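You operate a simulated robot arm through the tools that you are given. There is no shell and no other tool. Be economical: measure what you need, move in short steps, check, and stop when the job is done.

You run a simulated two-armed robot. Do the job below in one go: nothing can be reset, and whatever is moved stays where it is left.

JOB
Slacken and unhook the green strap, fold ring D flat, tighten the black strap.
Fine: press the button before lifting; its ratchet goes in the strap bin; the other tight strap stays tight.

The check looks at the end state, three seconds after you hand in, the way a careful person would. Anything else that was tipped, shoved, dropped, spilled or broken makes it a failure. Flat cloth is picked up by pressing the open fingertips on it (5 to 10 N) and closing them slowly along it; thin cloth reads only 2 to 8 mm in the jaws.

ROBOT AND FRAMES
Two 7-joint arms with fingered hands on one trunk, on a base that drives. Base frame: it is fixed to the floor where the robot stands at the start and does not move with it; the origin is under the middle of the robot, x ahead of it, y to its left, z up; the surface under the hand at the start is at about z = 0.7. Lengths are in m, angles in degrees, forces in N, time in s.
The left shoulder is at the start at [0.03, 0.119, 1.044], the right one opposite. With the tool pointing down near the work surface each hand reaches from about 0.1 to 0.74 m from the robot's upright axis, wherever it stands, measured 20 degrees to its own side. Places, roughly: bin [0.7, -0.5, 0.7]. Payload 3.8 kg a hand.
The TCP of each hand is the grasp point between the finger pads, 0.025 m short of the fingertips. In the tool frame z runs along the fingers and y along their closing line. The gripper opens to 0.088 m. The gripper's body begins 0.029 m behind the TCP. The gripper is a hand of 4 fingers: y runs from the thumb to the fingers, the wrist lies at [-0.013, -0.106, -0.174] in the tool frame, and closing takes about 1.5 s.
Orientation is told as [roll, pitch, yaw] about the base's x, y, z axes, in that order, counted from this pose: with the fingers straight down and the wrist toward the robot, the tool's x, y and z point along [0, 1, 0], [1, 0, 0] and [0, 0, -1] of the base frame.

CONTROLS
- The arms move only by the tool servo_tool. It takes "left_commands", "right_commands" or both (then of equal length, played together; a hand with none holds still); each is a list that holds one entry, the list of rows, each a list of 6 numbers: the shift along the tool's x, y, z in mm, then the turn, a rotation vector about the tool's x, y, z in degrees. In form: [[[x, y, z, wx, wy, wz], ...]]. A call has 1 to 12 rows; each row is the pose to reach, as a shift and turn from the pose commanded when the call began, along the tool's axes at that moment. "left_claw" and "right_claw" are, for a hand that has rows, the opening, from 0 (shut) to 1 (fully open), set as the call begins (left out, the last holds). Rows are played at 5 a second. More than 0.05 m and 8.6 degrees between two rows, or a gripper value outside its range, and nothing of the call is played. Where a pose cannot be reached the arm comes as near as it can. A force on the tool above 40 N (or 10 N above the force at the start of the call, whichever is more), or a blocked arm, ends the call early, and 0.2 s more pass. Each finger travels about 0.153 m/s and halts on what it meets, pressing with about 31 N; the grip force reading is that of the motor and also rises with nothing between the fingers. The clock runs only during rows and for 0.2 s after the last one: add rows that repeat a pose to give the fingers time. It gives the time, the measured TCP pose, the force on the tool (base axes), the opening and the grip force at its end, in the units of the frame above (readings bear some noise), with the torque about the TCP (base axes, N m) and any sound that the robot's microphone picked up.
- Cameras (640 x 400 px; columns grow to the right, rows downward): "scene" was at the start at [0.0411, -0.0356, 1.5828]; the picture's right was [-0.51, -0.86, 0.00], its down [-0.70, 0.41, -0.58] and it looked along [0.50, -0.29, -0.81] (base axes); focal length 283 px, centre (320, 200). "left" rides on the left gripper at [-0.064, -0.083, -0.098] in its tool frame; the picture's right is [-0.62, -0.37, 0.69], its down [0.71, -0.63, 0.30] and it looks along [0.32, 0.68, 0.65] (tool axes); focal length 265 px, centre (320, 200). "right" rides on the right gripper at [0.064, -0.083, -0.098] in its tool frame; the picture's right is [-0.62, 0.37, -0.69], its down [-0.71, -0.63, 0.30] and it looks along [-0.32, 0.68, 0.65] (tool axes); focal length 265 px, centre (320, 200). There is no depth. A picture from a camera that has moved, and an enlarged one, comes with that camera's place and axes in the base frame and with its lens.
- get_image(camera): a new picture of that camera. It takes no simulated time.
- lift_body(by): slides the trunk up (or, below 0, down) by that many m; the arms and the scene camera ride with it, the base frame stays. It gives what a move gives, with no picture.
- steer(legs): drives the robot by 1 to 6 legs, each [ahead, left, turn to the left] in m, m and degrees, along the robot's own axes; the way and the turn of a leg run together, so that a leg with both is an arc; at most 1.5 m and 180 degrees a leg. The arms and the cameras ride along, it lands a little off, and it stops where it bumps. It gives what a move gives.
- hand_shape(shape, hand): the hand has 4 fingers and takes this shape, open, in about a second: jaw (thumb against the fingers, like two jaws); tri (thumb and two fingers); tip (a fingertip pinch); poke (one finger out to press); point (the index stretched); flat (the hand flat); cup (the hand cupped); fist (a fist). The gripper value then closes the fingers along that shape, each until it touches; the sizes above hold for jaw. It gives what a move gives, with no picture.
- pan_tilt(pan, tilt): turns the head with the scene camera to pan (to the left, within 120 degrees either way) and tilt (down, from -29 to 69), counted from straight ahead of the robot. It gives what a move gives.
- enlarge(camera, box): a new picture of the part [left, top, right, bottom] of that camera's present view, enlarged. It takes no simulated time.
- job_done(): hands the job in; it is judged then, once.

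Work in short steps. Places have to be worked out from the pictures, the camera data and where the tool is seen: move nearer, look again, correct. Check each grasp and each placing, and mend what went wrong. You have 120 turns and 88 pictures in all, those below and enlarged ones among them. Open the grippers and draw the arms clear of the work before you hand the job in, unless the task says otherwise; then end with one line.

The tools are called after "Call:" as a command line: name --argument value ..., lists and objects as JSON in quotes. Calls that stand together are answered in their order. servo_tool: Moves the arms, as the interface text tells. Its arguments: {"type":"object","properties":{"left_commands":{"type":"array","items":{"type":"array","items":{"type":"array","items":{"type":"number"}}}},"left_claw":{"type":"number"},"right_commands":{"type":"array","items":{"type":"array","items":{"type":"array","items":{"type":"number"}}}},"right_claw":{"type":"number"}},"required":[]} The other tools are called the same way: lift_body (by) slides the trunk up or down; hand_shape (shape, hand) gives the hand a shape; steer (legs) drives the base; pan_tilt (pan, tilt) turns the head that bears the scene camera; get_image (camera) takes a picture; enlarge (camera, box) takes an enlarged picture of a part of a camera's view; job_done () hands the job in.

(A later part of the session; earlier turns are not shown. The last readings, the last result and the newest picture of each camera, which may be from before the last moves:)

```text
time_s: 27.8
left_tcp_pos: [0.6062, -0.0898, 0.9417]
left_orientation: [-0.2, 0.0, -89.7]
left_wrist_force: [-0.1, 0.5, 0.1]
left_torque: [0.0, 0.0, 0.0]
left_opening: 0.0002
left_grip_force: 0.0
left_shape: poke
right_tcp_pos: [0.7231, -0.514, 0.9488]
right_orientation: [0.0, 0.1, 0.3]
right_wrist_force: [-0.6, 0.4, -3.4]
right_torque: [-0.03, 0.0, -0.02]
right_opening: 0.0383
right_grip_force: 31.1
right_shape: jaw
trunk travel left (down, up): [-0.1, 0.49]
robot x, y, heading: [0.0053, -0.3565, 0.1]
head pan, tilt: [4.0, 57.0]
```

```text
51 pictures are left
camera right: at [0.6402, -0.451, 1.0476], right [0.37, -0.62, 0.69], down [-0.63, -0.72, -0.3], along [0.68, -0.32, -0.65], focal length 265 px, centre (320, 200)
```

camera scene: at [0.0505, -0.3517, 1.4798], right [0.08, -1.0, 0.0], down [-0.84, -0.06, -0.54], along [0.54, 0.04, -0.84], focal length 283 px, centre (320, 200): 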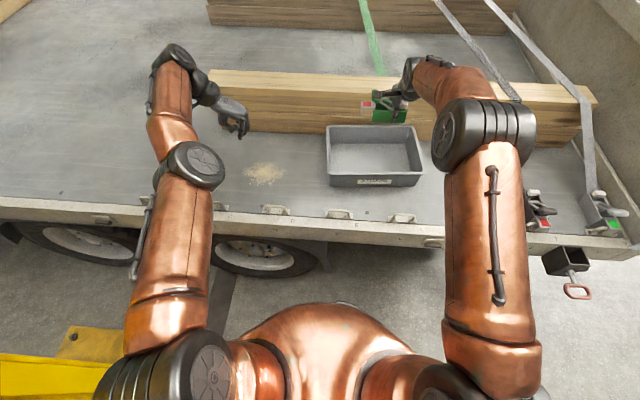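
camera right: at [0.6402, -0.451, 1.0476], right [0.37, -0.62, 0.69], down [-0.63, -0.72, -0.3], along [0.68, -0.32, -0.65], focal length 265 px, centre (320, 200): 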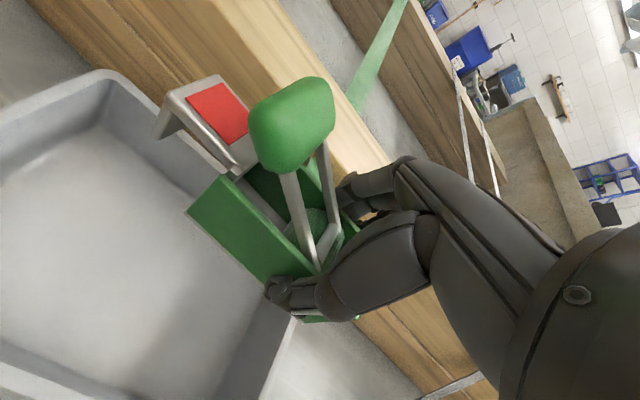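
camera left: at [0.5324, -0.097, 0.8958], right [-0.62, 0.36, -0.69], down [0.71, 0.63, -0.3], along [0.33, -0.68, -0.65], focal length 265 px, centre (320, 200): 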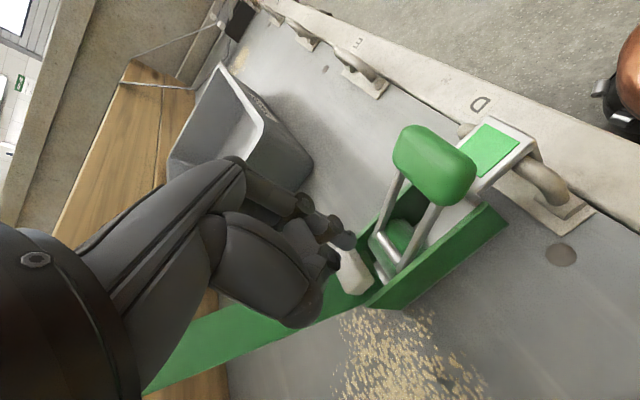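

Bin re-measured as x 0.623–0.81, y −0.325…−0.63, so we're centred. I'll lower to 0.80 and check clearances.

Call:
servo_tool --right_commands '[[[8, -4, 35, 0, 0, 0], [8, -4, 70, 0, 0, 0], [8, -4, 105, 0, 0, 0], [8, -4, 135, 0, 0, 0], [8, -4, 150, 0, 0, 0], [8, -4, 150, 0, 0, 0]]]'

Call:
enlarge --camera "scene" --box '[310, 70, 460, 200]'

Call:
get_image --camera "right"

```text
time_s: 29.2
left_tcp_pos: [0.6059, -0.091, 0.9413]
left_orientation: [-0.2, 0.0, -89.7]
left_wrist_force: [-0.2, 0.1, -0.5]
left_torque: [0.02, -0.03, -0.03]
left_opening: 0.0001
left_grip_force: 0.0
left_shape: poke
right_tcp_pos: [0.7193, -0.5073, 0.7976]
right_orientation: [0.0, 0.0, 0.4]
right_wrist_force: [-0.3, -0.1, -3.6]
right_torque: [-0.07, 0.01, 0.0]
right_opening: 0.0388
right_grip_force: 30.8
right_shape: jaw
trunk travel left (down, up): [-0.1, 0.49]
robot x, y, heading: [0.0003, -0.3614, 0.6]
head pan, tilt: [4.0, 57.0]
```

```text
3.08 times, centred on (385, 135) of scene
camera zoom: at [0.0506, -0.3516, 1.4798], right [0.08, -1.0, 0.0], down [-0.84, -0.06, -0.54], along [0.54, 0.04, -0.84], focal length 870 px, centre (120, 400)
```

zoom: 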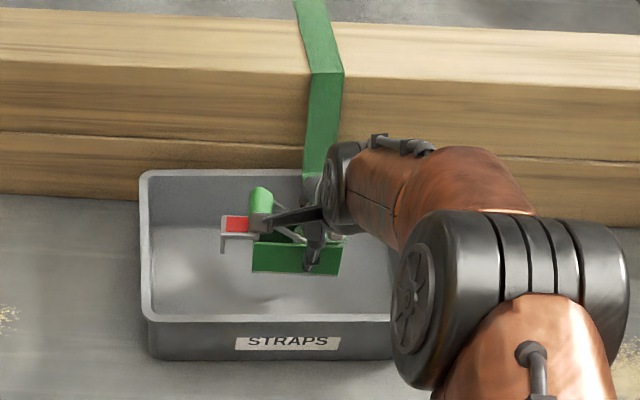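

```text
49 pictures are left
camera right: at [0.6359, -0.4436, 0.896], right [0.37, -0.62, 0.69], down [-0.63, -0.72, -0.3], along [0.69, -0.32, -0.65], focal length 265 px, centre (320, 200)
```

right: 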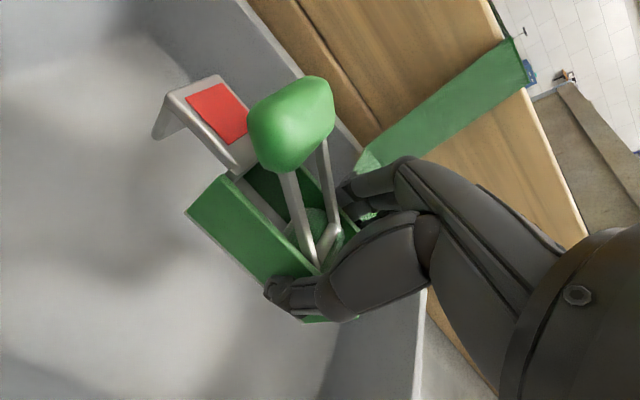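

It's well inside the bin and the strap follows. I'll lower until it touches the floor of the bin.

Call:
servo_tool --right_commands '[[[-4, 0, 20, 0, 0, 0], [-4, 0, 38, 0, 0, 0], [-4, 0, 44, 0, 0, 0], [-4, 0, 48, 0, 0, 0], [-4, 0, 51, 0, 0, 0]]]'

Call:
enlarge --camera "scene" --box '[310, 70, 460, 200]'

```text
time_s: 30.4
left_tcp_pos: [0.6066, -0.0893, 0.9399]
left_orientation: [-0.2, 0.0, -89.7]
left_wrist_force: [0.4, 0.5, 0.4]
left_torque: [-0.02, -0.01, 0.0]
left_opening: 0.0
left_grip_force: 0.0
left_shape: poke
right_tcp_pos: [0.7206, -0.5111, 0.7467]
right_orientation: [-0.1, 0.0, 0.4]
right_wrist_force: [1.4, 0.7, -3.5]
right_torque: [-0.04, -0.04, 0.02]
right_opening: 0.0389
right_grip_force: 30.7
right_shape: jaw
trunk travel left (down, up): [-0.1, 0.49]
robot x, y, heading: [-0.0025, -0.3552, 0.5]
head pan, tilt: [4.0, 57.0]
```

```text
3.08 times, centred on (385, 135) of scene
camera zoom: at [0.0506, -0.3516, 1.4798], right [0.08, -1.0, 0.0], down [-0.84, -0.06, -0.54], along [0.54, 0.04, -0.84], focal length 870 px, centre (120, 400)
```

zoom: 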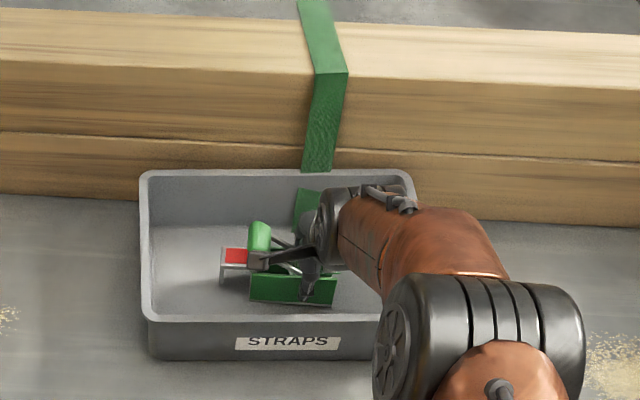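

No floor contact yet, so I'll go a few millimetres further, in fine steps.

Call:
servo_tool --right_commands '[[[0, 0, 2, 0, 0, 0], [0, 0, 4, 0, 0, 0], [0, 0, 6, 0, 0, 0], [0, 0, 7, 0, 0, 0]]]'

```text
time_s: 31.4
left_tcp_pos: [0.6046, -0.0898, 0.9416]
left_orientation: [-0.1, 0.0, -89.7]
left_wrist_force: [0.2, -0.1, 0.2]
left_torque: [0.02, 0.0, 0.01]
left_opening: 0.0001
left_grip_force: 0.0
left_shape: poke
right_tcp_pos: [0.7195, -0.5121, 0.7437]
right_orientation: [-0.1, -0.2, 0.4]
right_wrist_force: [0.5, -1.4, 5.8]
right_torque: [-0.02, 0.05, 0.02]
right_opening: 0.0389
right_grip_force: 31.4
right_shape: jaw
trunk travel left (down, up): [-0.1, 0.49]
robot x, y, heading: [-0.0015, -0.3588, 0.2]
head pan, tilt: [4.0, 57.0]
```

The ratchet is on the floor of the bin. I'll ease up 2 mm, open, then lift clear.

Call:
servo_tool --right_commands '[[[0, 0, -2, 0, 0, 0], [0, 0, -2, 0, 0, 0], [0, 0, -2, 0, 0, 0], [0, 0, -2, 0, 0, 0], [0, 0, -2, 0, 0, 0], [0, 0, -20, 0, 0, 0], [0, 0, -50, 0, 0, 0], [0, 0, -95, 0, 0, 0], [0, 0, -140, 0, 0, 0], [0, -40, -170, 0, 0, 0], [0, -85, -180, 0, 0, 0], [0, -85, -180, 0, 0, 0]]]' --right_claw 0.9

Call:
enlarge --camera "scene" --box '[310, 70, 460, 200]'

Call:
get_image --camera "left"

```text
time_s: 34.0
left_tcp_pos: [0.6061, -0.089, 0.9395]
left_orientation: [-0.3, -0.1, -89.6]
left_wrist_force: [-0.9, 0.4, 0.9]
left_torque: [0.02, 0.0, 0.01]
left_opening: 0.0
left_grip_force: 0.0
left_shape: poke
right_tcp_pos: [0.6376, -0.5133, 0.9211]
right_orientation: [-0.1, -0.1, 0.3]
right_wrist_force: [-0.5, -0.8, 0.0]
right_torque: [-0.01, -0.02, 0.01]
right_opening: 0.0793
right_grip_force: 0.0
right_shape: jaw
trunk travel left (down, up): [-0.1, 0.49]
robot x, y, heading: [0.0052, -0.3577, 0.4]
head pan, tilt: [4.0, 57.0]
```

```text
3.08 times, centred on (385, 135) of scene
camera zoom: at [0.0508, -0.3516, 1.4797], right [0.08, -1.0, 0.0], down [-0.84, -0.06, -0.54], along [0.54, 0.04, -0.84], focal length 870 px, centre (120, 400)
```

zoom: 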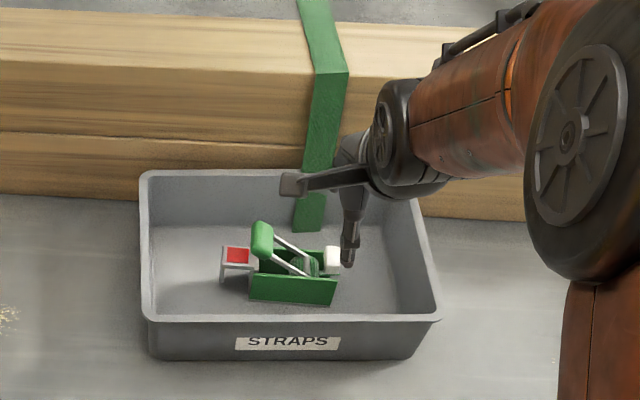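

```text
46 pictures are left
camera left: at [0.5413, -0.0079, 1.0399], right [-0.62, 0.36, -0.69], down [0.71, 0.63, -0.31], along [0.33, -0.68, -0.65], focal length 265 px, centre (320, 200)
```

left: 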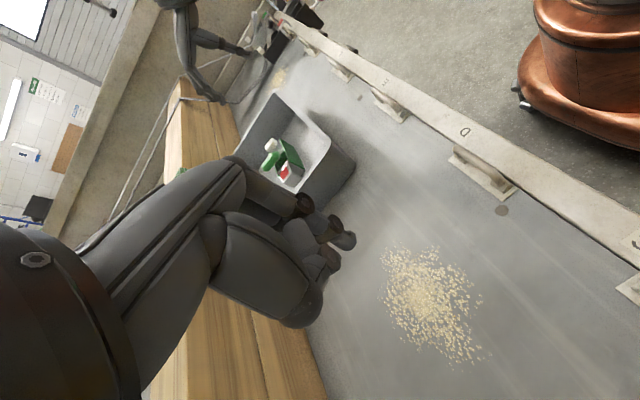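

The ratchet rests in the bin. Next is ring D: I'll zoom in to see whether it stands up, and compare with other rings.

Call:
enlarge --camera "left" --box '[370, 80, 550, 220]'

Call:
enlarge --camera "scene" --box '[250, 185, 360, 235]'

```text
2.86 times, centred on (460, 150) of left
camera zoom: at [0.5413, -0.0079, 1.0399], right [-0.62, 0.36, -0.69], down [0.71, 0.63, -0.31], along [0.33, -0.68, -0.65], focal length 758 px, centre (-80, 343)
```

zoom: 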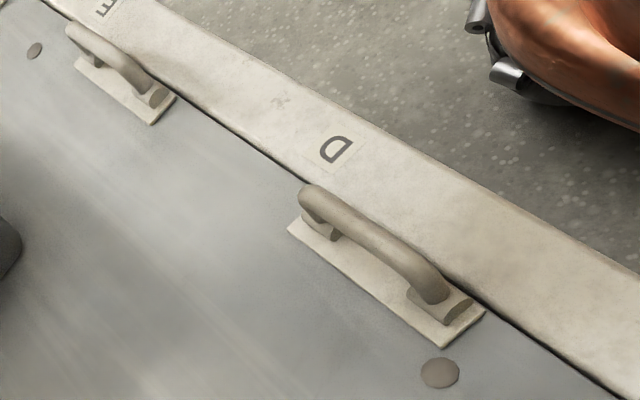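

```text
5.82 times, centred on (305, 210) of scene
camera zoom: at [0.0508, -0.3516, 1.4797], right [0.08, -1.0, 0.0], down [-0.84, -0.06, -0.54], along [0.54, 0.04, -0.84], focal length 1645 px, centre (407, 142)
```

zoom: 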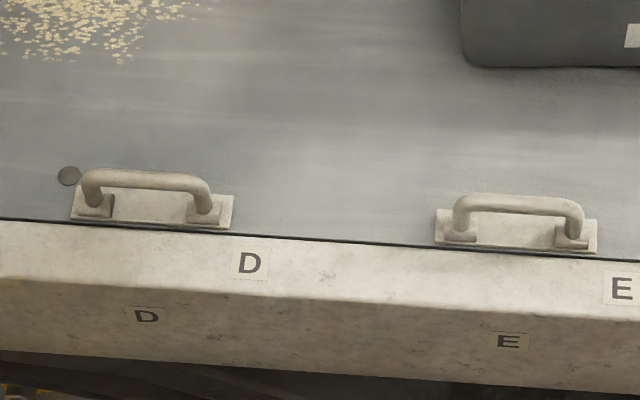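

Ring D stands upright with its bar at about [0.498, -0.177, 0.725]. I'll turn the left hand back to yaw 0 for better reach close in, then push the bar over with the poke finger.

Call:
servo_tool --left_commands '[[[0, 0, 0, 0, 0, -8.2], [0, 0, 0, 0, 0, -16.4], [0, 0, 0, 0, 0, -24.6], [0, 0, 0, 0, 0, -32.8], [0, 0, 0, 0, 0, -41], [0, 0, 0, 0, 0, -49.2], [0, 0, 0, 0, 0, -57.4], [0, 0, 0, 0, 0, -65.6], [0, 0, 0, 0, 0, -73.8], [0, 0, 0, 0, 0, -82], [0, 0, 0, 0, 0, -89.6], [0, 0, 0, 0, 0, -89.6]]]'

```text
time_s: 36.6
left_tcp_pos: [0.7403, -0.0576, 0.9522]
left_orientation: [0.0, 0.2, 0.0]
left_wrist_force: [0.4, 0.7, 0.9]
left_torque: [0.02, -0.01, 0.0]
left_opening: 0.0002
left_grip_force: 0.0
left_shape: poke
left hand out of reach, approached as far as the arm can: row 1, 2, 3, 4, 5, 6, 7, 8, 9, 10, 11, 12
right_tcp_pos: [0.6352, -0.5119, 0.9224]
right_orientation: [0.1, 0.1, 0.5]
right_wrist_force: [0.7, 0.0, -0.5]
right_torque: [0.01, 0.0, 0.0]
right_opening: 0.0791
right_grip_force: 0.0
right_shape: jaw
trunk travel left (down, up): [-0.1, 0.49]
robot x, y, heading: [-0.0006, -0.3559, 0.4]
head pan, tilt: [4.0, 57.0]
```

The left command has drifted beyond reach, so I'll pull it back in x and read where it lands.

Call:
servo_tool --left_commands '[[[0, -45, 0, 0, 0, 0], [0, -90, 0, 0, 0, 0], [0, -135, 0, 0, 0, 0], [0, -180, 0, 0, 0, 0], [0, -180, 0, 0, 0, 0]]]'

```text
time_s: 37.8
left_tcp_pos: [0.7244, -0.0038, 0.9703]
left_orientation: [-0.1, 0.2, -0.1]
left_wrist_force: [-0.2, 0.2, -0.3]
left_torque: [-0.02, 0.0, -0.04]
left_opening: 0.0
left_grip_force: 0.0
left_shape: poke
left hand out of reach, approached as far as the arm can: row 1, 2, 3, 4, 5
right_tcp_pos: [0.6353, -0.5118, 0.9222]
right_orientation: [0.0, 0.0, 0.4]
right_wrist_force: [-0.7, 0.5, -0.2]
right_torque: [0.03, -0.01, -0.02]
right_opening: 0.0789
right_grip_force: 0.0
right_shape: jaw
trunk travel left (down, up): [-0.1, 0.49]
robot x, y, heading: [0.0008, -0.3552, 0.8]
head pan, tilt: [4.0, 57.0]
```

Call:
get_image --camera "scene"

```text
43 pictures are left
camera scene: at [0.0502, -0.3514, 1.4798], right [0.08, -1.0, 0.0], down [-0.84, -0.06, -0.54], along [0.54, 0.04, -0.84], focal length 283 px, centre (320, 200)
```

scene: 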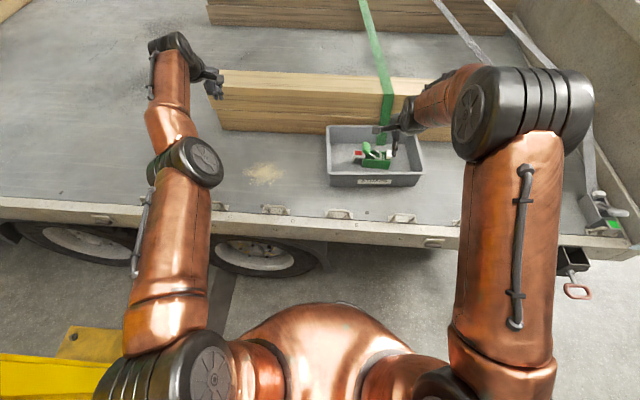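

The left arm is fully stretched, so the command is still outside its reach. I'll keep pulling it in toward the ring.

Call:
servo_tool --left_commands '[[[0, -45, 0, 0, 0, 0], [0, -90, 0, 0, 0, 0], [0, -135, 0, 0, 0, 0], [0, -180, 0, 0, 0, 0], [0, -180, 0, 0, 0, 0]]]'

```text
time_s: 39.0
left_tcp_pos: [0.6984, 0.0573, 0.9928]
left_orientation: [-0.1, 0.2, -0.2]
left_wrist_force: [1.0, 0.0, -0.4]
left_torque: [0.03, 0.02, -0.01]
left_opening: 0.0
left_grip_force: 0.0
left_shape: poke
left hand out of reach, approached as far as the arm can: row 1, 2, 3, 4, 5
right_tcp_pos: [0.6362, -0.5136, 0.921]
right_orientation: [-0.1, 0.1, 0.3]
right_wrist_force: [0.3, -0.2, 0.0]
right_torque: [-0.01, -0.01, -0.02]
right_opening: 0.0789
right_grip_force: 0.1
right_shape: jaw
trunk travel left (down, up): [-0.1, 0.49]
robot x, y, heading: [0.0047, -0.3586, 0.2]
head pan, tilt: [4.0, 57.0]
```

Call:
servo_tool --left_commands '[[[-40, -20, 0, 0, 0, 0], [-80, -40, 0, 0, 0, 0], [-120, -60, 0, 0, 0, 0], [-160, -80, 0, 0, 0, 0], [-200, -100, 0, 0, 0, 0], [-200, -145, 0, 0, 0, 0], [-200, -190, 0, 0, 0, 0], [-200, -190, 0, 0, 0, 0]]]'

```text
time_s: 40.8
left_tcp_pos: [0.7435, -0.1184, 1.0233]
left_orientation: [0.0, 0.2, 0.0]
left_wrist_force: [-0.2, 0.9, 0.3]
left_torque: [-0.01, -0.01, 0.01]
left_opening: 0.0
left_grip_force: 0.0
left_shape: poke
left hand out of reach, approached as far as the arm can: row 1, 2, 3, 4, 5, 6, 7, 8
right_tcp_pos: [0.6358, -0.5131, 0.9215]
right_orientation: [0.0, 0.1, 0.5]
right_wrist_force: [-0.4, -0.1, 0.5]
right_torque: [-0.02, 0.01, -0.01]
right_opening: 0.0792
right_grip_force: 0.1
right_shape: jaw
trunk travel left (down, up): [-0.1, 0.49]
robot x, y, heading: [0.0036, -0.3567, 0.3]
head pan, tilt: [4.0, 57.0]
```

Call:
get_image --camera "scene"

```text
42 pictures are left
camera scene: at [0.0502, -0.3514, 1.4798], right [0.08, -1.0, 0.0], down [-0.84, -0.06, -0.54], along [0.54, 0.04, -0.84], focal length 283 px, centre (320, 200)
```

scene: 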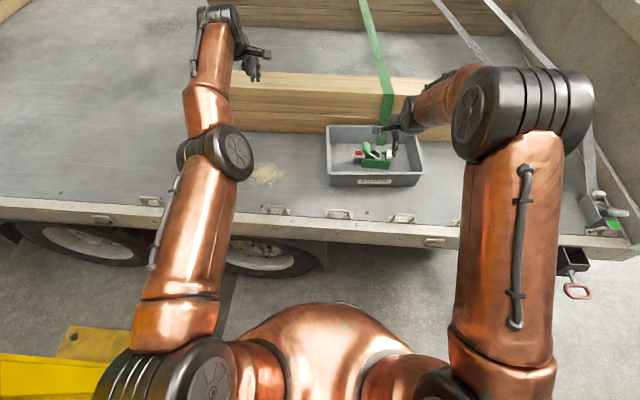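

The left arm seems stuck straight because my pulls put its command inside the robot. By dead reckoning the command is near [-0.05, -0.32, 0.93], so I'll bring it back out to about [0.51, -0.145, 0.93].

Call:
servo_tool --left_commands '[[[14, 46, 0, 0, 0, 0], [28, 92, 0, 0, 0, 0], [42, 138, 0, 0, 0, 0], [57, 184, 0, 0, 0, 0], [71, 230, 0, 0, 0, 0], [85, 276, 0, 0, 0, 0], [99, 322, 0, 0, 0, 0], [113, 368, 0, 0, 0, 0], [127, 414, 0, 0, 0, 0], [142, 460, 0, 0, 0, 0], [156, 506, 0, 0, 0, 0], [170, 552, 0, 0, 0, 0]]]'

```text
time_s: 43.4
left_tcp_pos: [0.7445, -0.0831, 0.9986]
left_orientation: [-0.1, 0.2, -0.1]
left_wrist_force: [0.0, -0.4, -0.2]
left_torque: [0.0, 0.01, -0.03]
left_opening: 0.0001
left_grip_force: 0.1
left_shape: poke
left hand out of reach, approached as far as the arm can: row 1, 2, 3, 4, 5, 6, 7, 8, 9, 10, 11, 12
right_tcp_pos: [0.6353, -0.5139, 0.922]
right_orientation: [0.0, -0.1, 0.4]
right_wrist_force: [0.1, 0.2, -0.6]
right_torque: [0.05, 0.02, 0.03]
right_opening: 0.079
right_grip_force: 0.0
right_shape: jaw
trunk travel left (down, up): [-0.1, 0.49]
robot x, y, heading: [0.001, -0.358, 0.4]
head pan, tilt: [4.0, 57.0]
```

Call:
servo_tool --left_commands '[[[0, 45, 0, 0, 0, 0], [0, 90, 0, 0, 0, 0], [0, 135, 0, 0, 0, 0], [-40, 130, -20, 0, 0, 0], [-80, 120, -40, 0, 0, 0], [-120, 110, -60, 0, 0, 0], [-150, 100, -80, 0, 0, 0], [-150, 80, -80, 0, 0, 0], [-150, 60, -80, 0, 0, 0]]]'

```text
time_s: 45.4
left_tcp_pos: [0.7379, -0.2323, 1.0718]
left_orientation: [0.0, 0.2, -0.1]
left_wrist_force: [0.7, 0.1, 0.6]
left_torque: [0.02, -0.02, 0.04]
left_opening: 0.0
left_grip_force: 0.1
left_shape: poke
left hand out of reach, approached as far as the arm can: row 1, 2, 3, 4, 5, 6, 7, 8, 9
right_tcp_pos: [0.6352, -0.5135, 0.9215]
right_orientation: [0.0, 0.1, 0.4]
right_wrist_force: [0.6, 0.4, 0.0]
right_torque: [0.0, 0.0, -0.03]
right_opening: 0.0792
right_grip_force: 0.0
right_shape: jaw
trunk travel left (down, up): [-0.1, 0.49]
robot x, y, heading: [-0.0008, -0.3574, 0.4]
head pan, tilt: [4.0, 57.0]
```

Call:
servo_tool --left_commands '[[[0, 0, 40, 0, 0, 0], [10, 0, 80, 0, 0, 0], [20, 0, 120, 0, 0, 0], [40, -10, 150, 0, 0, 0], [60, -20, 180, 0, 0, 0], [60, -30, 180, 0, 0, 0]]]'

Call:
get_image --camera "scene"

```text
time_s: 46.8
left_tcp_pos: [0.7062, -0.1726, 0.8893]
left_orientation: [0.0, 0.1, -0.1]
left_wrist_force: [0.0, -0.3, -0.9]
left_torque: [0.0, 0.02, -0.02]
left_opening: 0.0002
left_grip_force: 0.1
left_shape: poke
right_tcp_pos: [0.6353, -0.5135, 0.9212]
right_orientation: [-0.1, 0.0, 0.3]
right_wrist_force: [0.6, 0.1, -0.3]
right_torque: [-0.03, 0.02, 0.01]
right_opening: 0.0793
right_grip_force: 0.1
right_shape: jaw
trunk travel left (down, up): [-0.1, 0.49]
robot x, y, heading: [0.0024, -0.362, 0.2]
head pan, tilt: [4.0, 57.0]
```

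```text
41 pictures are left
camera scene: at [0.0497, -0.352, 1.4798], right [0.08, -1.0, 0.0], down [-0.84, -0.06, -0.54], along [0.54, 0.04, -0.84], focal length 283 px, centre (320, 200)
```

scene: 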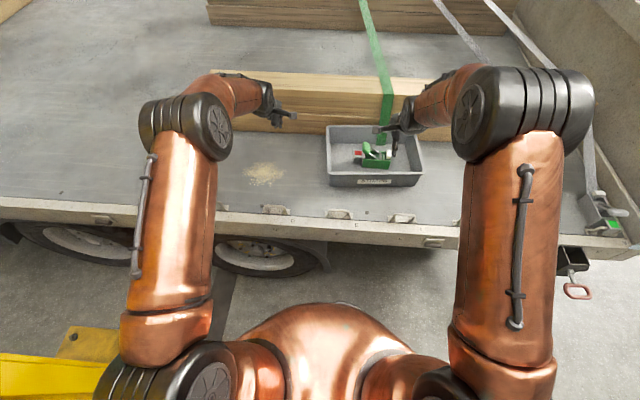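

The elbow bent and the left arm is free again at [0.706, -0.173, 0.889]. I'll move it just rail-side of ring D's bar and check the tip.

Call:
servo_tool --left_commands '[[[0, -40, 0, 0, 0, 0], [2, -85, 0, 0, 0, 0], [4, -130, 0, 0, 0, 0], [6, -170, 20, 0, 0, 0], [6, -205, 45, 0, 0, 0], [6, -233, 80, 0, 0, 0], [6, -233, 100, 0, 0, 0], [6, -233, 100, 0, 0, 0]]]'

Call:
get_image --camera "left"

Call:
enlarge --camera "scene" --box '[230, 160, 330, 235]'

```text
time_s: 48.6
left_tcp_pos: [0.4722, -0.1681, 0.7878]
left_orientation: [-0.1, 0.1, -0.1]
left_wrist_force: [-0.2, -0.6, 0.0]
left_torque: [0.0, -0.01, 0.0]
left_opening: 0.0002
left_grip_force: 0.0
left_shape: poke
right_tcp_pos: [0.6353, -0.5129, 0.922]
right_orientation: [0.0, 0.0, 0.4]
right_wrist_force: [-0.2, -0.2, -0.2]
right_torque: [0.05, 0.01, 0.0]
right_opening: 0.079
right_grip_force: 0.1
right_shape: jaw
trunk travel left (down, up): [-0.1, 0.49]
robot x, y, heading: [-0.0004, -0.3574, 0.5]
head pan, tilt: [4.0, 57.0]
```

```text
40 pictures are left
camera left: at [0.3881, -0.2335, 0.8865], right [-0.37, -0.62, -0.69], down [-0.63, 0.72, -0.3], along [0.68, 0.32, -0.66], focal length 265 px, centre (320, 200)
```

left: 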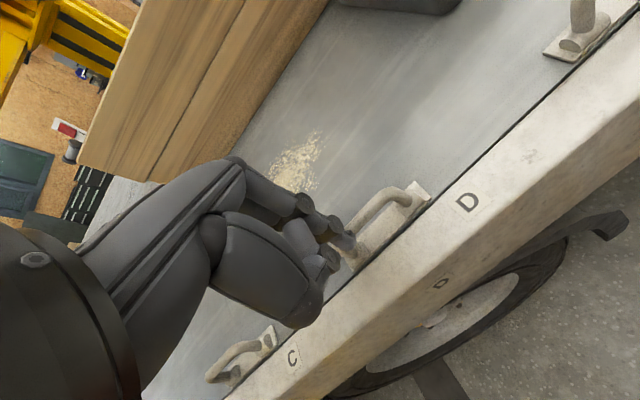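

```text
5.33 times, centred on (280, 198) of scene
camera zoom: at [0.05, -0.3516, 1.4798], right [0.08, -1.0, 0.0], down [-0.84, -0.06, -0.54], along [0.54, 0.04, -0.84], focal length 1508 px, centre (533, 213)
```

zoom: 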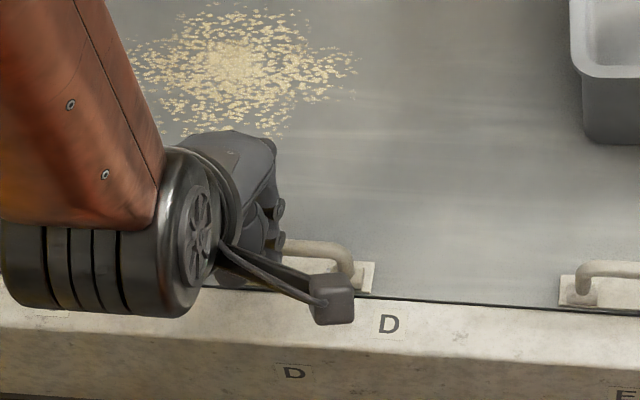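

Call:
enlarge --camera "left" --box '[280, 160, 460, 290]'

Call:
enlarge --camera "left" --box '[520, 0, 640, 90]'

```text
3.08 times, centred on (370, 225) of left
camera zoom: at [0.3881, -0.2335, 0.8865], right [-0.37, -0.62, -0.69], down [-0.63, 0.72, -0.3], along [0.68, 0.32, -0.66], focal length 817 px, centre (166, 123)
```

zoom: 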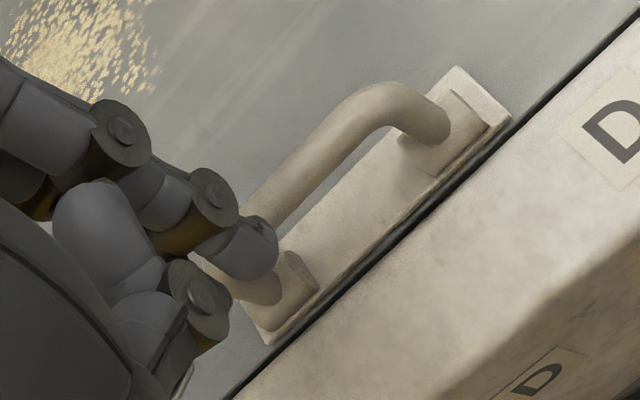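

```text
4.44 times, centred on (580, 45) of left
camera zoom: at [0.3881, -0.2335, 0.8865], right [-0.37, -0.62, -0.69], down [-0.63, 0.72, -0.3], along [0.68, 0.32, -0.66], focal length 1180 px, centre (-836, 889)
```

zoom: 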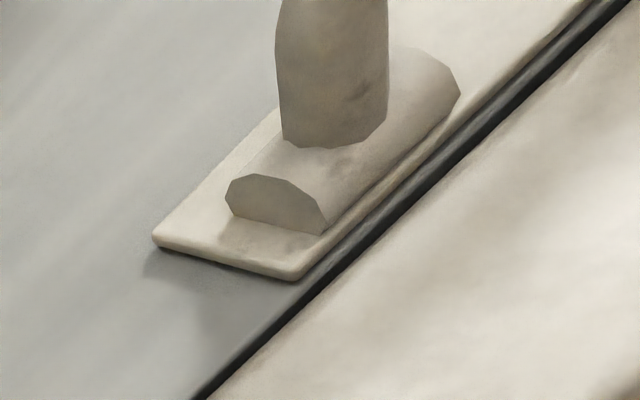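

The tip is at [0.468, -0.18, 0.769], just on the rail side of the upright bar. I'll go down to z ≈ 0.722 and push toward the bed.

Call:
servo_tool --left_commands '[[[0, 0, 25, 0, 0, 0], [0, 0, 46, 0, 0, 0], [0, 7, 47, 0, 0, 0], [0, 14, 47, 0, 0, 0], [0, 21, 47, 0, 0, 0], [0, 28, 47, 0, 0, 0], [0, 35, 48, 0, 0, 0], [0, 42, 50, 0, 0, 0], [0, 48, 51, 0, 0, 0]]]'

Call:
enlarge --camera "left" --box '[280, 140, 500, 300]'

```text
time_s: 50.0
left_tcp_pos: [0.492, -0.1691, 0.742]
left_orientation: [-0.2, 0.6, -0.1]
left_wrist_force: [-21.4, 0.7, 29.4]
left_torque: [0.17, -0.11, 0.05]
left_opening: 0.0002
left_grip_force: 0.0
left_shape: poke
right_tcp_pos: [0.6313, -0.5122, 0.9248]
right_orientation: [0.0, -0.2, 0.5]
right_wrist_force: [0.2, -0.5, -1.2]
right_torque: [0.0, -0.03, -0.02]
right_opening: 0.079
right_grip_force: 0.0
right_shape: jaw
trunk travel left (down, up): [-0.1, 0.49]
robot x, y, heading: [0.002, -0.3588, 0.4]
head pan, tilt: [4.0, 57.0]
stopped in row 6 (left hand): the force on the tool passed its limit at 44 N (the readings are from after the stop); the commanded pose is now the measured one
```

```text
2.50 times, centred on (390, 220) of left
camera zoom: at [0.409, -0.2333, 0.8417], right [-0.38, -0.62, -0.69], down [-0.63, 0.72, -0.3], along [0.68, 0.32, -0.66], focal length 664 px, centre (145, 150)
```

zoom: 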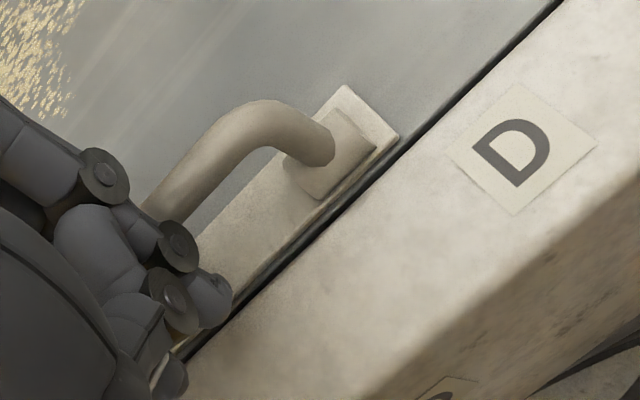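

Force came up with bar unmoved; the folded thumb seems to be landing on the ring's left foot. I'll back off, roll the hand 20° so the index is lowest, and retry.

Call:
servo_tool --left_commands '[[[0, -5, -20, 0, 0, 0], [0, -15, -45, 0, 0, 0], [-4, -24, -45, 0, 7, 0], [-7, -24, -45, 0, 14, 0], [-7, -24, -45, 0, 20, 0], [-7, -24, -45, 0, 20, 0]]]'

Call:
enlarge --camera "left" --box '[280, 140, 500, 300]'

```text
time_s: 51.4
left_tcp_pos: [0.4733, -0.1738, 0.7851]
left_orientation: [20.0, 0.7, -0.1]
left_wrist_force: [0.4, -0.2, 0.4]
left_torque: [0.0, -0.01, 0.02]
left_opening: 0.0
left_grip_force: 0.0
left_shape: poke
right_tcp_pos: [0.6348, -0.511, 0.9224]
right_orientation: [0.0, 0.0, 0.5]
right_wrist_force: [0.0, 0.3, 0.4]
right_torque: [0.0, 0.02, 0.03]
right_opening: 0.079
right_grip_force: 0.1
right_shape: jaw
trunk travel left (down, up): [-0.1, 0.49]
robot x, y, heading: [0.0016, -0.3556, 0.4]
head pan, tilt: [4.0, 57.0]
```

```text
2.50 times, centred on (390, 220) of left
camera zoom: at [0.3897, -0.2693, 0.8565], right [-0.38, -0.35, -0.86], down [-0.63, 0.78, -0.03], along [0.68, 0.53, -0.51], focal length 664 px, centre (145, 150)
```

zoom: 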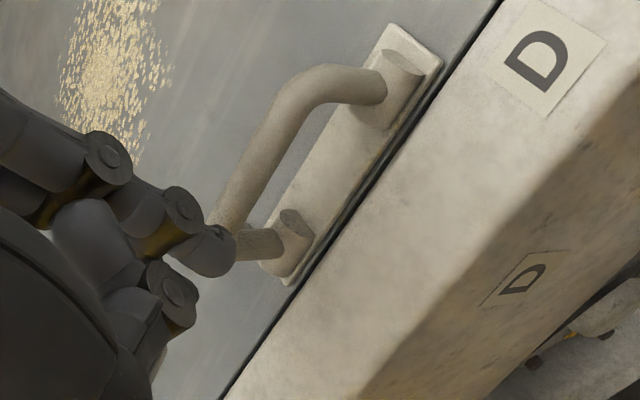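

Clear view: the ring is still upright and the tip is where predicted. Down 40 mm, then push toward +x in small steps.

Call:
servo_tool --left_commands '[[[-7, 0, 19, 0, 0, 0], [-13, 0, 36, 0, 0, 0], [-13, 6, 36, 0, 0, 0], [-13, 12, 36, 0, 0, 0], [-13, 18, 36, 0, 0, 0], [-13, 24, 36, 0, 0, 0], [-13, 30, 36, 0, 0, 0], [-13, 36, 36, 0, 0, 0]]]'

Call:
enlarge --camera "left" --box '[280, 140, 500, 300]'

```text
time_s: 53.1
left_tcp_pos: [0.4966, -0.1735, 0.7491]
left_orientation: [20.1, 0.7, 0.0]
left_wrist_force: [-28.3, -2.4, 36.5]
left_torque: [0.1, 0.29, -0.04]
left_opening: 0.0002
left_grip_force: 0.1
left_shape: poke
right_tcp_pos: [0.6305, -0.5125, 0.9245]
right_orientation: [0.0, -0.2, 0.4]
right_wrist_force: [0.1, 0.1, 0.6]
right_torque: [0.0, 0.01, 0.02]
right_opening: 0.0794
right_grip_force: 0.0
right_shape: jaw
trunk travel left (down, up): [-0.1, 0.49]
robot x, y, heading: [0.0015, -0.358, 0.7]
head pan, tilt: [4.0, 57.0]
stopped in row 8 (left hand): the force on the tool passed its limit at 46 N (the readings are from after the stop); the commanded pose is now the measured one
```

```text
2.50 times, centred on (390, 220) of left
camera zoom: at [0.4139, -0.2693, 0.8214], right [-0.38, -0.34, -0.86], down [-0.63, 0.78, -0.03], along [0.68, 0.53, -0.51], focal length 664 px, centre (145, 150)
```

zoom: 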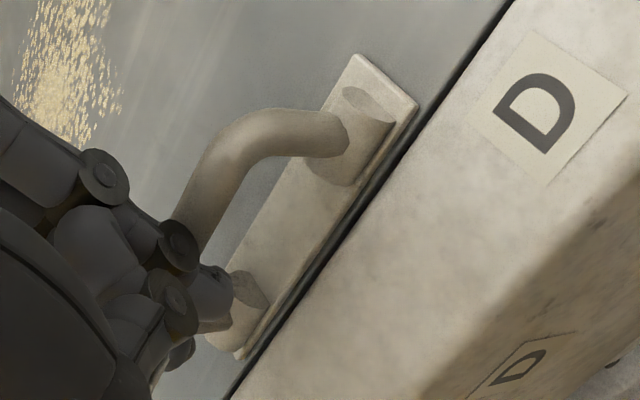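

It resists +x hard even at 46 N; the strap's pull would have held it against that stop. So it must fold the other way, toward the rail. I'll hop over the bar and pull it toward −x.

Call:
servo_tool --left_commands '[[[7, -3, -19, 0, 0, 0], [14, -3, -38, 0, 0, 0], [14, 15, -38, 0, 0, 0], [14, 34, -38, 0, 0, 0], [7, 34, -17, 0, 0, 0], [0, 34, 2, 0, 0, 0], [0, 34, 4, 0, 0, 0]]]'

Call:
enlarge --camera "left" --box '[280, 140, 500, 300]'

```text
time_s: 54.7
left_tcp_pos: [0.5359, -0.1723, 0.7416]
left_orientation: [20.0, 0.9, -0.1]
left_wrist_force: [0.3, 0.3, -0.1]
left_torque: [0.0, 0.01, 0.01]
left_opening: 0.0002
left_grip_force: 0.1
left_shape: poke
right_tcp_pos: [0.6355, -0.5131, 0.9204]
right_orientation: [0.0, 0.0, 0.5]
right_wrist_force: [0.3, 0.0, -0.3]
right_torque: [0.01, 0.0, -0.03]
right_opening: 0.0788
right_grip_force: 0.0
right_shape: jaw
trunk travel left (down, up): [-0.1, 0.49]
robot x, y, heading: [-0.0005, -0.3581, 0.4]
head pan, tilt: [4.0, 57.0]
```

```text
2.50 times, centred on (390, 220) of left
camera zoom: at [0.4528, -0.267, 0.814], right [-0.38, -0.35, -0.86], down [-0.63, 0.78, -0.03], along [0.68, 0.53, -0.51], focal length 664 px, centre (145, 150)
```

zoom: 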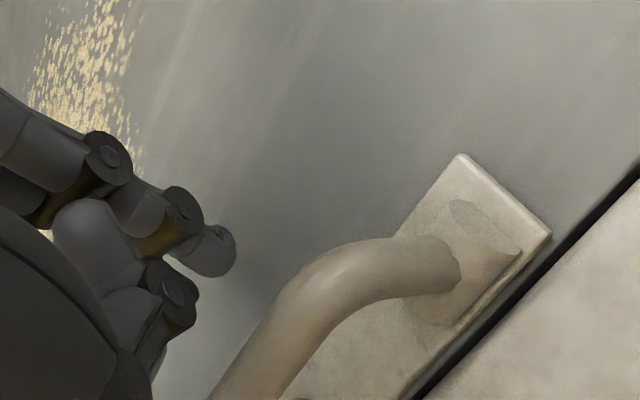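

The fingertip is on the bed side of the bar. Now pull toward −x in small steps.

Call:
servo_tool --left_commands '[[[0, -10, 0, 0, 0, 0], [0, -20, 0, 0, 0, 0], [0, -26, 0, 0, 0, 0], [0, -32, 0, 0, 0, 0], [0, -38, 0, 0, 0, 0], [0, -44, 0, 0, 0, 0], [0, -50, 0, 0, 0, 0]]]'

Call:
enlarge --camera "left" --box '[280, 140, 500, 300]'

```text
time_s: 56.3
left_tcp_pos: [0.4866, -0.1737, 0.7415]
left_orientation: [19.8, 1.1, 0.0]
left_wrist_force: [6.2, -2.4, -10.2]
left_torque: [-0.12, -0.1, -0.04]
left_opening: 0.0
left_grip_force: 0.1
left_shape: poke
right_tcp_pos: [0.6374, -0.5119, 0.9206]
right_orientation: [0.0, 0.1, 0.4]
right_wrist_force: [-0.1, 0.1, 0.4]
right_torque: [-0.02, 0.01, 0.03]
right_opening: 0.0792
right_grip_force: 0.1
right_shape: jaw
trunk travel left (down, up): [-0.1, 0.49]
robot x, y, heading: [-0.0032, -0.365, 0.6]
head pan, tilt: [4.0, 57.0]
```

```text
2.50 times, centred on (390, 220) of left
camera zoom: at [0.4038, -0.2676, 0.8139], right [-0.38, -0.35, -0.86], down [-0.63, 0.78, -0.03], along [0.68, 0.53, -0.52], focal length 664 px, centre (145, 150)
```

zoom: 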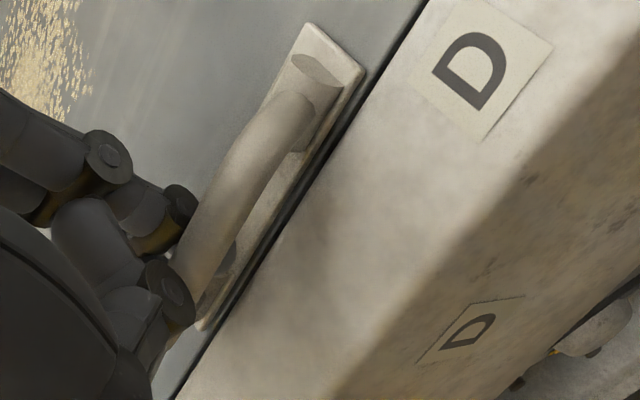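

The bar tipped toward the rail. I'll back off, rise, and look at how flat it is.

Call:
servo_tool --left_commands '[[[0, 12, 0, 0, 0, 0], [0, 28, 0, 0, 0, 0], [7, 28, -19, 0, 0, 0], [14, 28, -38, 0, 0, 0], [20, 20, -56, 0, 0, 0], [20, 20, -56, 0, 0, 0]]]'

Call:
enlarge --camera "left" --box '[280, 140, 500, 300]'

```text
time_s: 57.7
left_tcp_pos: [0.5082, -0.1743, 0.8026]
left_orientation: [20.1, 0.9, -0.1]
left_wrist_force: [1.4, 0.1, -0.1]
left_torque: [0.01, 0.0, 0.01]
left_opening: 0.0
left_grip_force: 0.0
left_shape: poke
right_tcp_pos: [0.6353, -0.5114, 0.921]
right_orientation: [0.1, 0.1, 0.5]
right_wrist_force: [-0.4, -0.1, -0.1]
right_torque: [-0.01, 0.02, 0.0]
right_opening: 0.0793
right_grip_force: 0.2
right_shape: jaw
trunk travel left (down, up): [-0.1, 0.49]
robot x, y, heading: [0.0008, -0.3602, 0.4]
head pan, tilt: [4.0, 57.0]
```

```text
2.50 times, centred on (390, 220) of left
camera zoom: at [0.4243, -0.268, 0.8746], right [-0.38, -0.35, -0.86], down [-0.63, 0.78, -0.03], along [0.68, 0.53, -0.51], focal length 664 px, centre (145, 150)
```

zoom: 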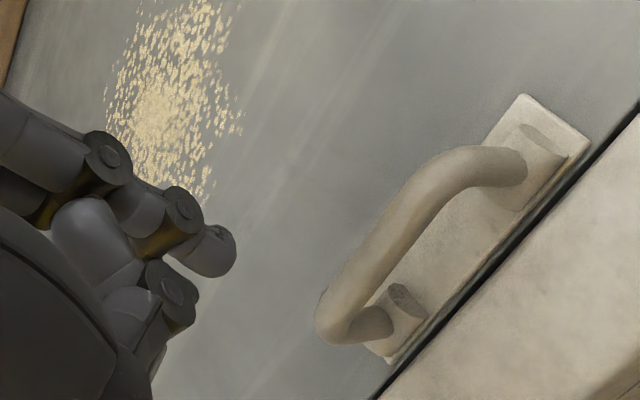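

The bar may have come back up when I withdrew. I'll take closer views to judge its angle.

Call:
enlarge --camera "left" --box '[380, 160, 500, 260]'

Call:
enlarge --camera "scene" --box '[240, 180, 360, 235]'

```text
4.00 times, centred on (440, 210) of left
camera zoom: at [0.4243, -0.268, 0.8746], right [-0.38, -0.35, -0.86], down [-0.63, 0.78, -0.03], along [0.68, 0.53, -0.51], focal length 1062 px, centre (-160, 160)
```

zoom: 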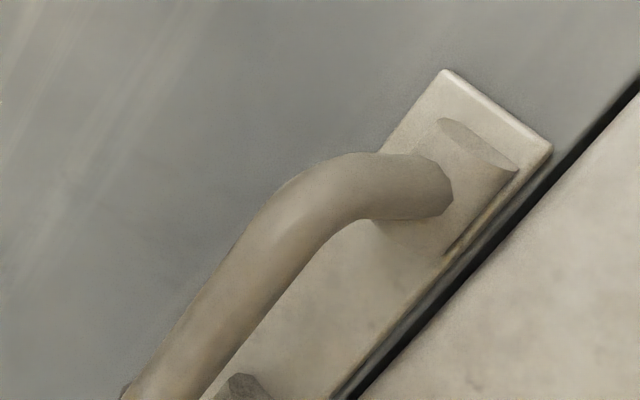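

```text
5.33 times, centred on (300, 208) of scene
camera zoom: at [0.0498, -0.3516, 1.4798], right [0.08, -1.0, 0.0], down [-0.84, -0.07, -0.54], along [0.54, 0.04, -0.84], focal length 1508 px, centre (427, 160)
```

zoom: 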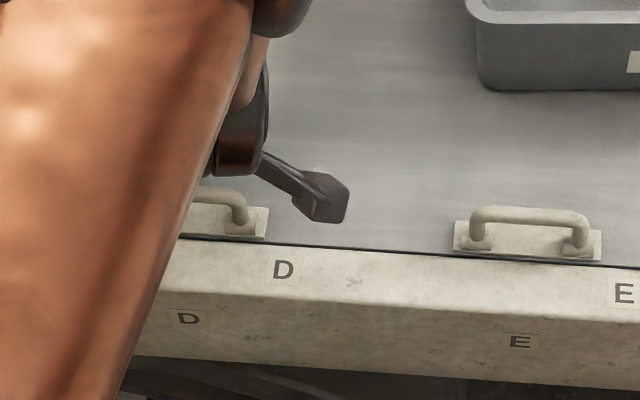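

Ring D is upright again; probably the tip got under the bar and dragged it back. This time I'll pull near the bar's top and arc down over it to press it flat, keeping the finger on top.

Call:
servo_tool --left_commands '[[[-6, 22, 17, 0, 0, 0], [-12, 22, 34, 0, 0, 0], [-18, 22, 50, 0, 0, 0], [-18, 10, 50, 0, 0, 0], [-18, 0, 50, 0, 0, 0], [-18, -8, 50, 0, 0, 0], [-19, -15, 52, 0, 0, 0], [-20, -22, 55, 0, 0, 0], [-22, -28, 60, 0, 0, 0], [-23, -32, 64, 0, 0, 0], [-25, -33, 67, 0, 0, 0]]]'

Call:
enlarge --camera "left" --box '[280, 140, 500, 300]'

```text
time_s: 60.1
left_tcp_pos: [0.4742, -0.1742, 0.7324]
left_orientation: [20.0, 0.6, -0.1]
left_wrist_force: [5.9, 0.8, 11.8]
left_torque: [0.04, -0.1, 0.01]
left_opening: 0.0002
left_grip_force: 0.1
left_shape: poke
right_tcp_pos: [0.6363, -0.5133, 0.9222]
right_orientation: [-0.1, 0.0, 0.6]
right_wrist_force: [0.7, -0.7, -0.6]
right_torque: [-0.02, 0.01, 0.01]
right_opening: 0.0791
right_grip_force: 0.0
right_shape: jaw
trunk travel left (down, up): [-0.1, 0.49]
robot x, y, heading: [-0.0021, -0.3555, 0.5]
head pan, tilt: [4.0, 57.0]
```

```text
2.50 times, centred on (390, 220) of left
camera zoom: at [0.3913, -0.2688, 0.8048], right [-0.38, -0.35, -0.86], down [-0.63, 0.78, -0.04], along [0.68, 0.53, -0.51], focal length 664 px, centre (145, 150)
```

zoom: 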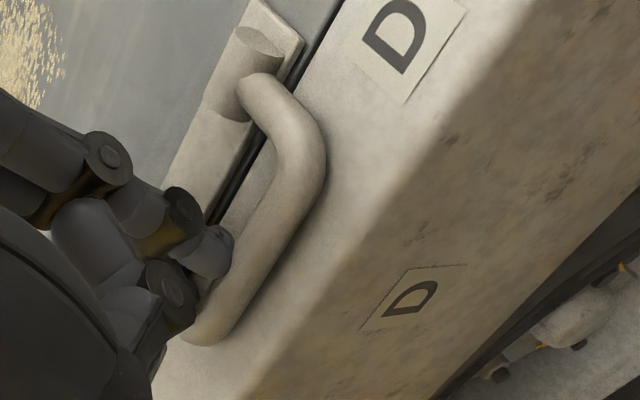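

It's now lying flat over the rail. I'll withdraw straight up and look again.

Call:
servo_tool --left_commands '[[[7, 0, -19, 0, 0, 0], [14, 0, -38, 0, 0, 0], [24, 0, -66, 0, 0, 0], [40, 0, -105, 0, 0, 0], [40, 0, -105, 0, 0, 0]]]'

Call:
get_image --camera "left"

```text
time_s: 61.3
left_tcp_pos: [0.4746, -0.1715, 0.8447]
left_orientation: [20.0, 0.8, -0.1]
left_wrist_force: [0.2, -0.3, -0.2]
left_torque: [0.02, 0.0, -0.01]
left_opening: 0.0
left_grip_force: 0.0
left_shape: poke
right_tcp_pos: [0.6354, -0.5127, 0.9214]
right_orientation: [0.0, 0.1, 0.5]
right_wrist_force: [0.2, 0.5, 0.4]
right_torque: [-0.02, 0.01, 0.01]
right_opening: 0.0788
right_grip_force: 0.1
right_shape: jaw
trunk travel left (down, up): [-0.1, 0.49]
robot x, y, heading: [-0.0025, -0.3562, 0.7]
head pan, tilt: [4.0, 57.0]
```

```text
27 pictures are left
camera left: at [0.3922, -0.2664, 0.9163], right [-0.38, -0.35, -0.86], down [-0.63, 0.78, -0.03], along [0.68, 0.53, -0.51], focal length 265 px, centre (320, 200)
```

left: 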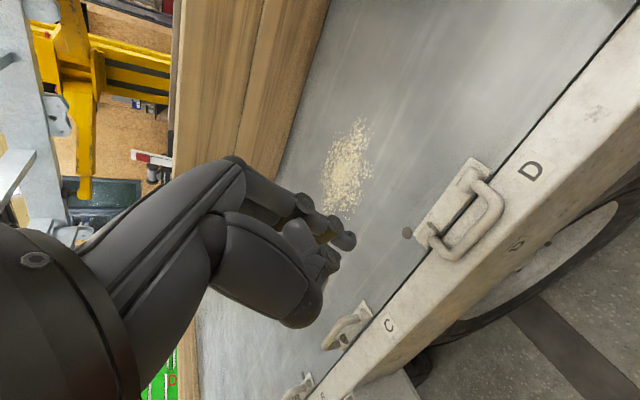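

Ring D lies flat. Next is the black ratchet, near [0.50–0.62, -0.97]. I'll raise the left hand, drive 0.37 m right and aim the head at it.

Call:
servo_tool --left_commands '[[[14, 0, -38, 0, 0, 0], [28, 0, -75, 0, 0, 0], [41, 0, -113, 0, 0, 0], [41, 0, -113, 0, 0, 0]]]'

Call:
steer --legs '[[0, -0.37, 0]]'

Call:
pan_tilt --pan -24 --tilt 55

Call:
get_image --camera "scene"

```text
time_s: 62.3
left_tcp_pos: [0.4768, -0.1708, 0.9647]
left_orientation: [19.9, 0.8, -0.1]
left_wrist_force: [0.5, -0.6, 0.4]
left_torque: [-0.02, 0.0, -0.02]
left_opening: 0.0
left_grip_force: 0.1
left_shape: poke
right_tcp_pos: [0.6349, -0.5127, 0.921]
right_orientation: [0.1, 0.1, 0.4]
right_wrist_force: [0.3, -0.5, -0.4]
right_torque: [0.0, 0.0, -0.01]
right_opening: 0.0791
right_grip_force: 0.1
right_shape: jaw
trunk travel left (down, up): [-0.1, 0.49]
robot x, y, heading: [0.0019, -0.3617, 0.6]
head pan, tilt: [4.0, 57.0]
```

```text
time_s: 64.7
left_tcp_pos: [0.4788, -0.5386, 0.9643]
left_orientation: [20.0, 0.9, 0.4]
left_wrist_force: [0.3, -0.3, -1.0]
left_torque: [0.02, 0.03, -0.01]
left_opening: 0.0
left_grip_force: 0.0
left_shape: poke
right_tcp_pos: [0.6421, -0.8789, 0.9219]
right_orientation: [0.0, 0.0, 1.0]
right_wrist_force: [0.7, -0.3, -0.6]
right_torque: [0.03, 0.0, 0.02]
right_opening: 0.0788
right_grip_force: 0.1
right_shape: jaw
trunk travel left (down, up): [-0.1, 0.49]
robot x, y, heading: [0.0055, -0.7282, 1.3]
head pan, tilt: [4.0, 57.0]
```

```text
time_s: 65.6
left_tcp_pos: [0.48, -0.5367, 0.9652]
left_orientation: [20.1, 0.9, 0.4]
left_wrist_force: [0.4, 0.0, -0.8]
left_torque: [-0.02, 0.03, -0.01]
left_opening: 0.0
left_grip_force: 0.2
left_shape: poke
right_tcp_pos: [0.6409, -0.8775, 0.9222]
right_orientation: [0.0, -0.1, 1.1]
right_wrist_force: [0.3, -0.2, 0.0]
right_torque: [-0.01, 0.01, 0.04]
right_opening: 0.0793
right_grip_force: 0.1
right_shape: jaw
trunk travel left (down, up): [-0.1, 0.49]
robot x, y, heading: [0.0062, -0.731, 1.0]
head pan, tilt: [-24.0, 55.0]
```

```text
26 pictures are left
camera scene: at [0.0507, -0.7561, 1.4823], right [-0.39, -0.92, 0.0], down [-0.75, 0.32, -0.57], along [0.53, -0.22, -0.82], focal length 283 px, centre (320, 200)
```

scene: 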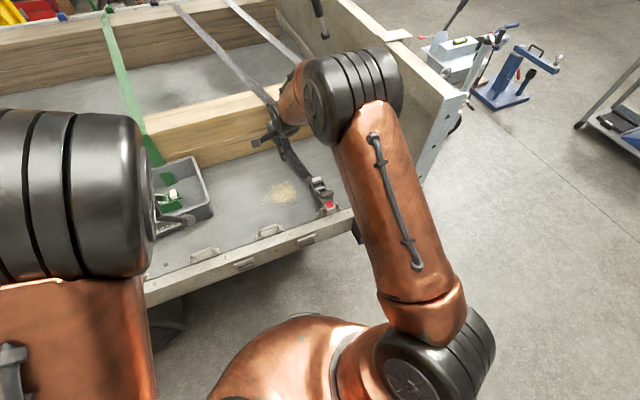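

Call:
enlarge --camera "scene" --box '[250, 130, 360, 220]'

Call:
get_image --camera "right"

```text
4.44 times, centred on (305, 175) of scene
camera zoom: at [0.0507, -0.7561, 1.4823], right [-0.39, -0.92, 0.0], down [-0.75, 0.32, -0.57], along [0.53, -0.22, -0.82], focal length 1256 px, centre (387, 311)
```

zoom: 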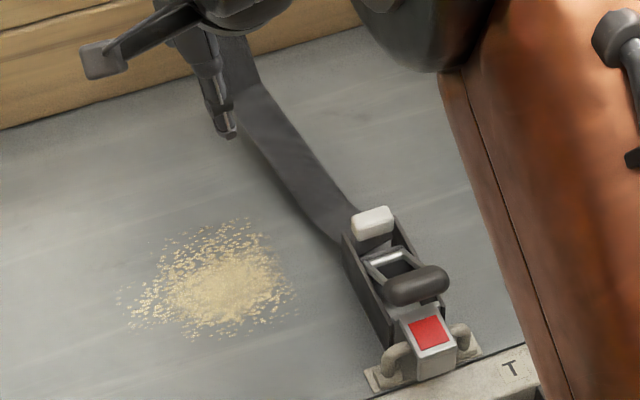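

```text
24 pictures are left
camera right: at [0.557, -0.8149, 1.02], right [0.38, -0.61, 0.69], down [-0.62, -0.73, -0.3], along [0.69, -0.31, -0.65], focal length 265 px, centre (320, 200)
```

right: 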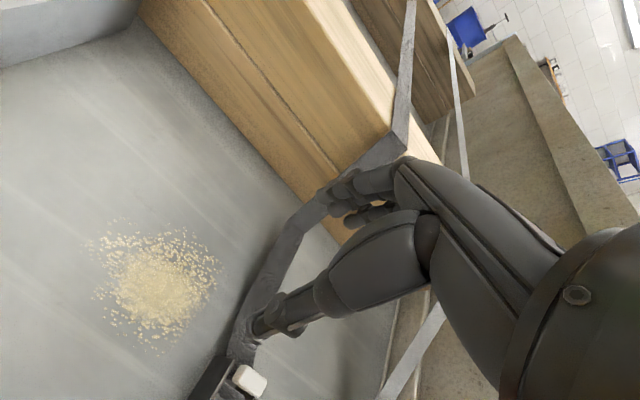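

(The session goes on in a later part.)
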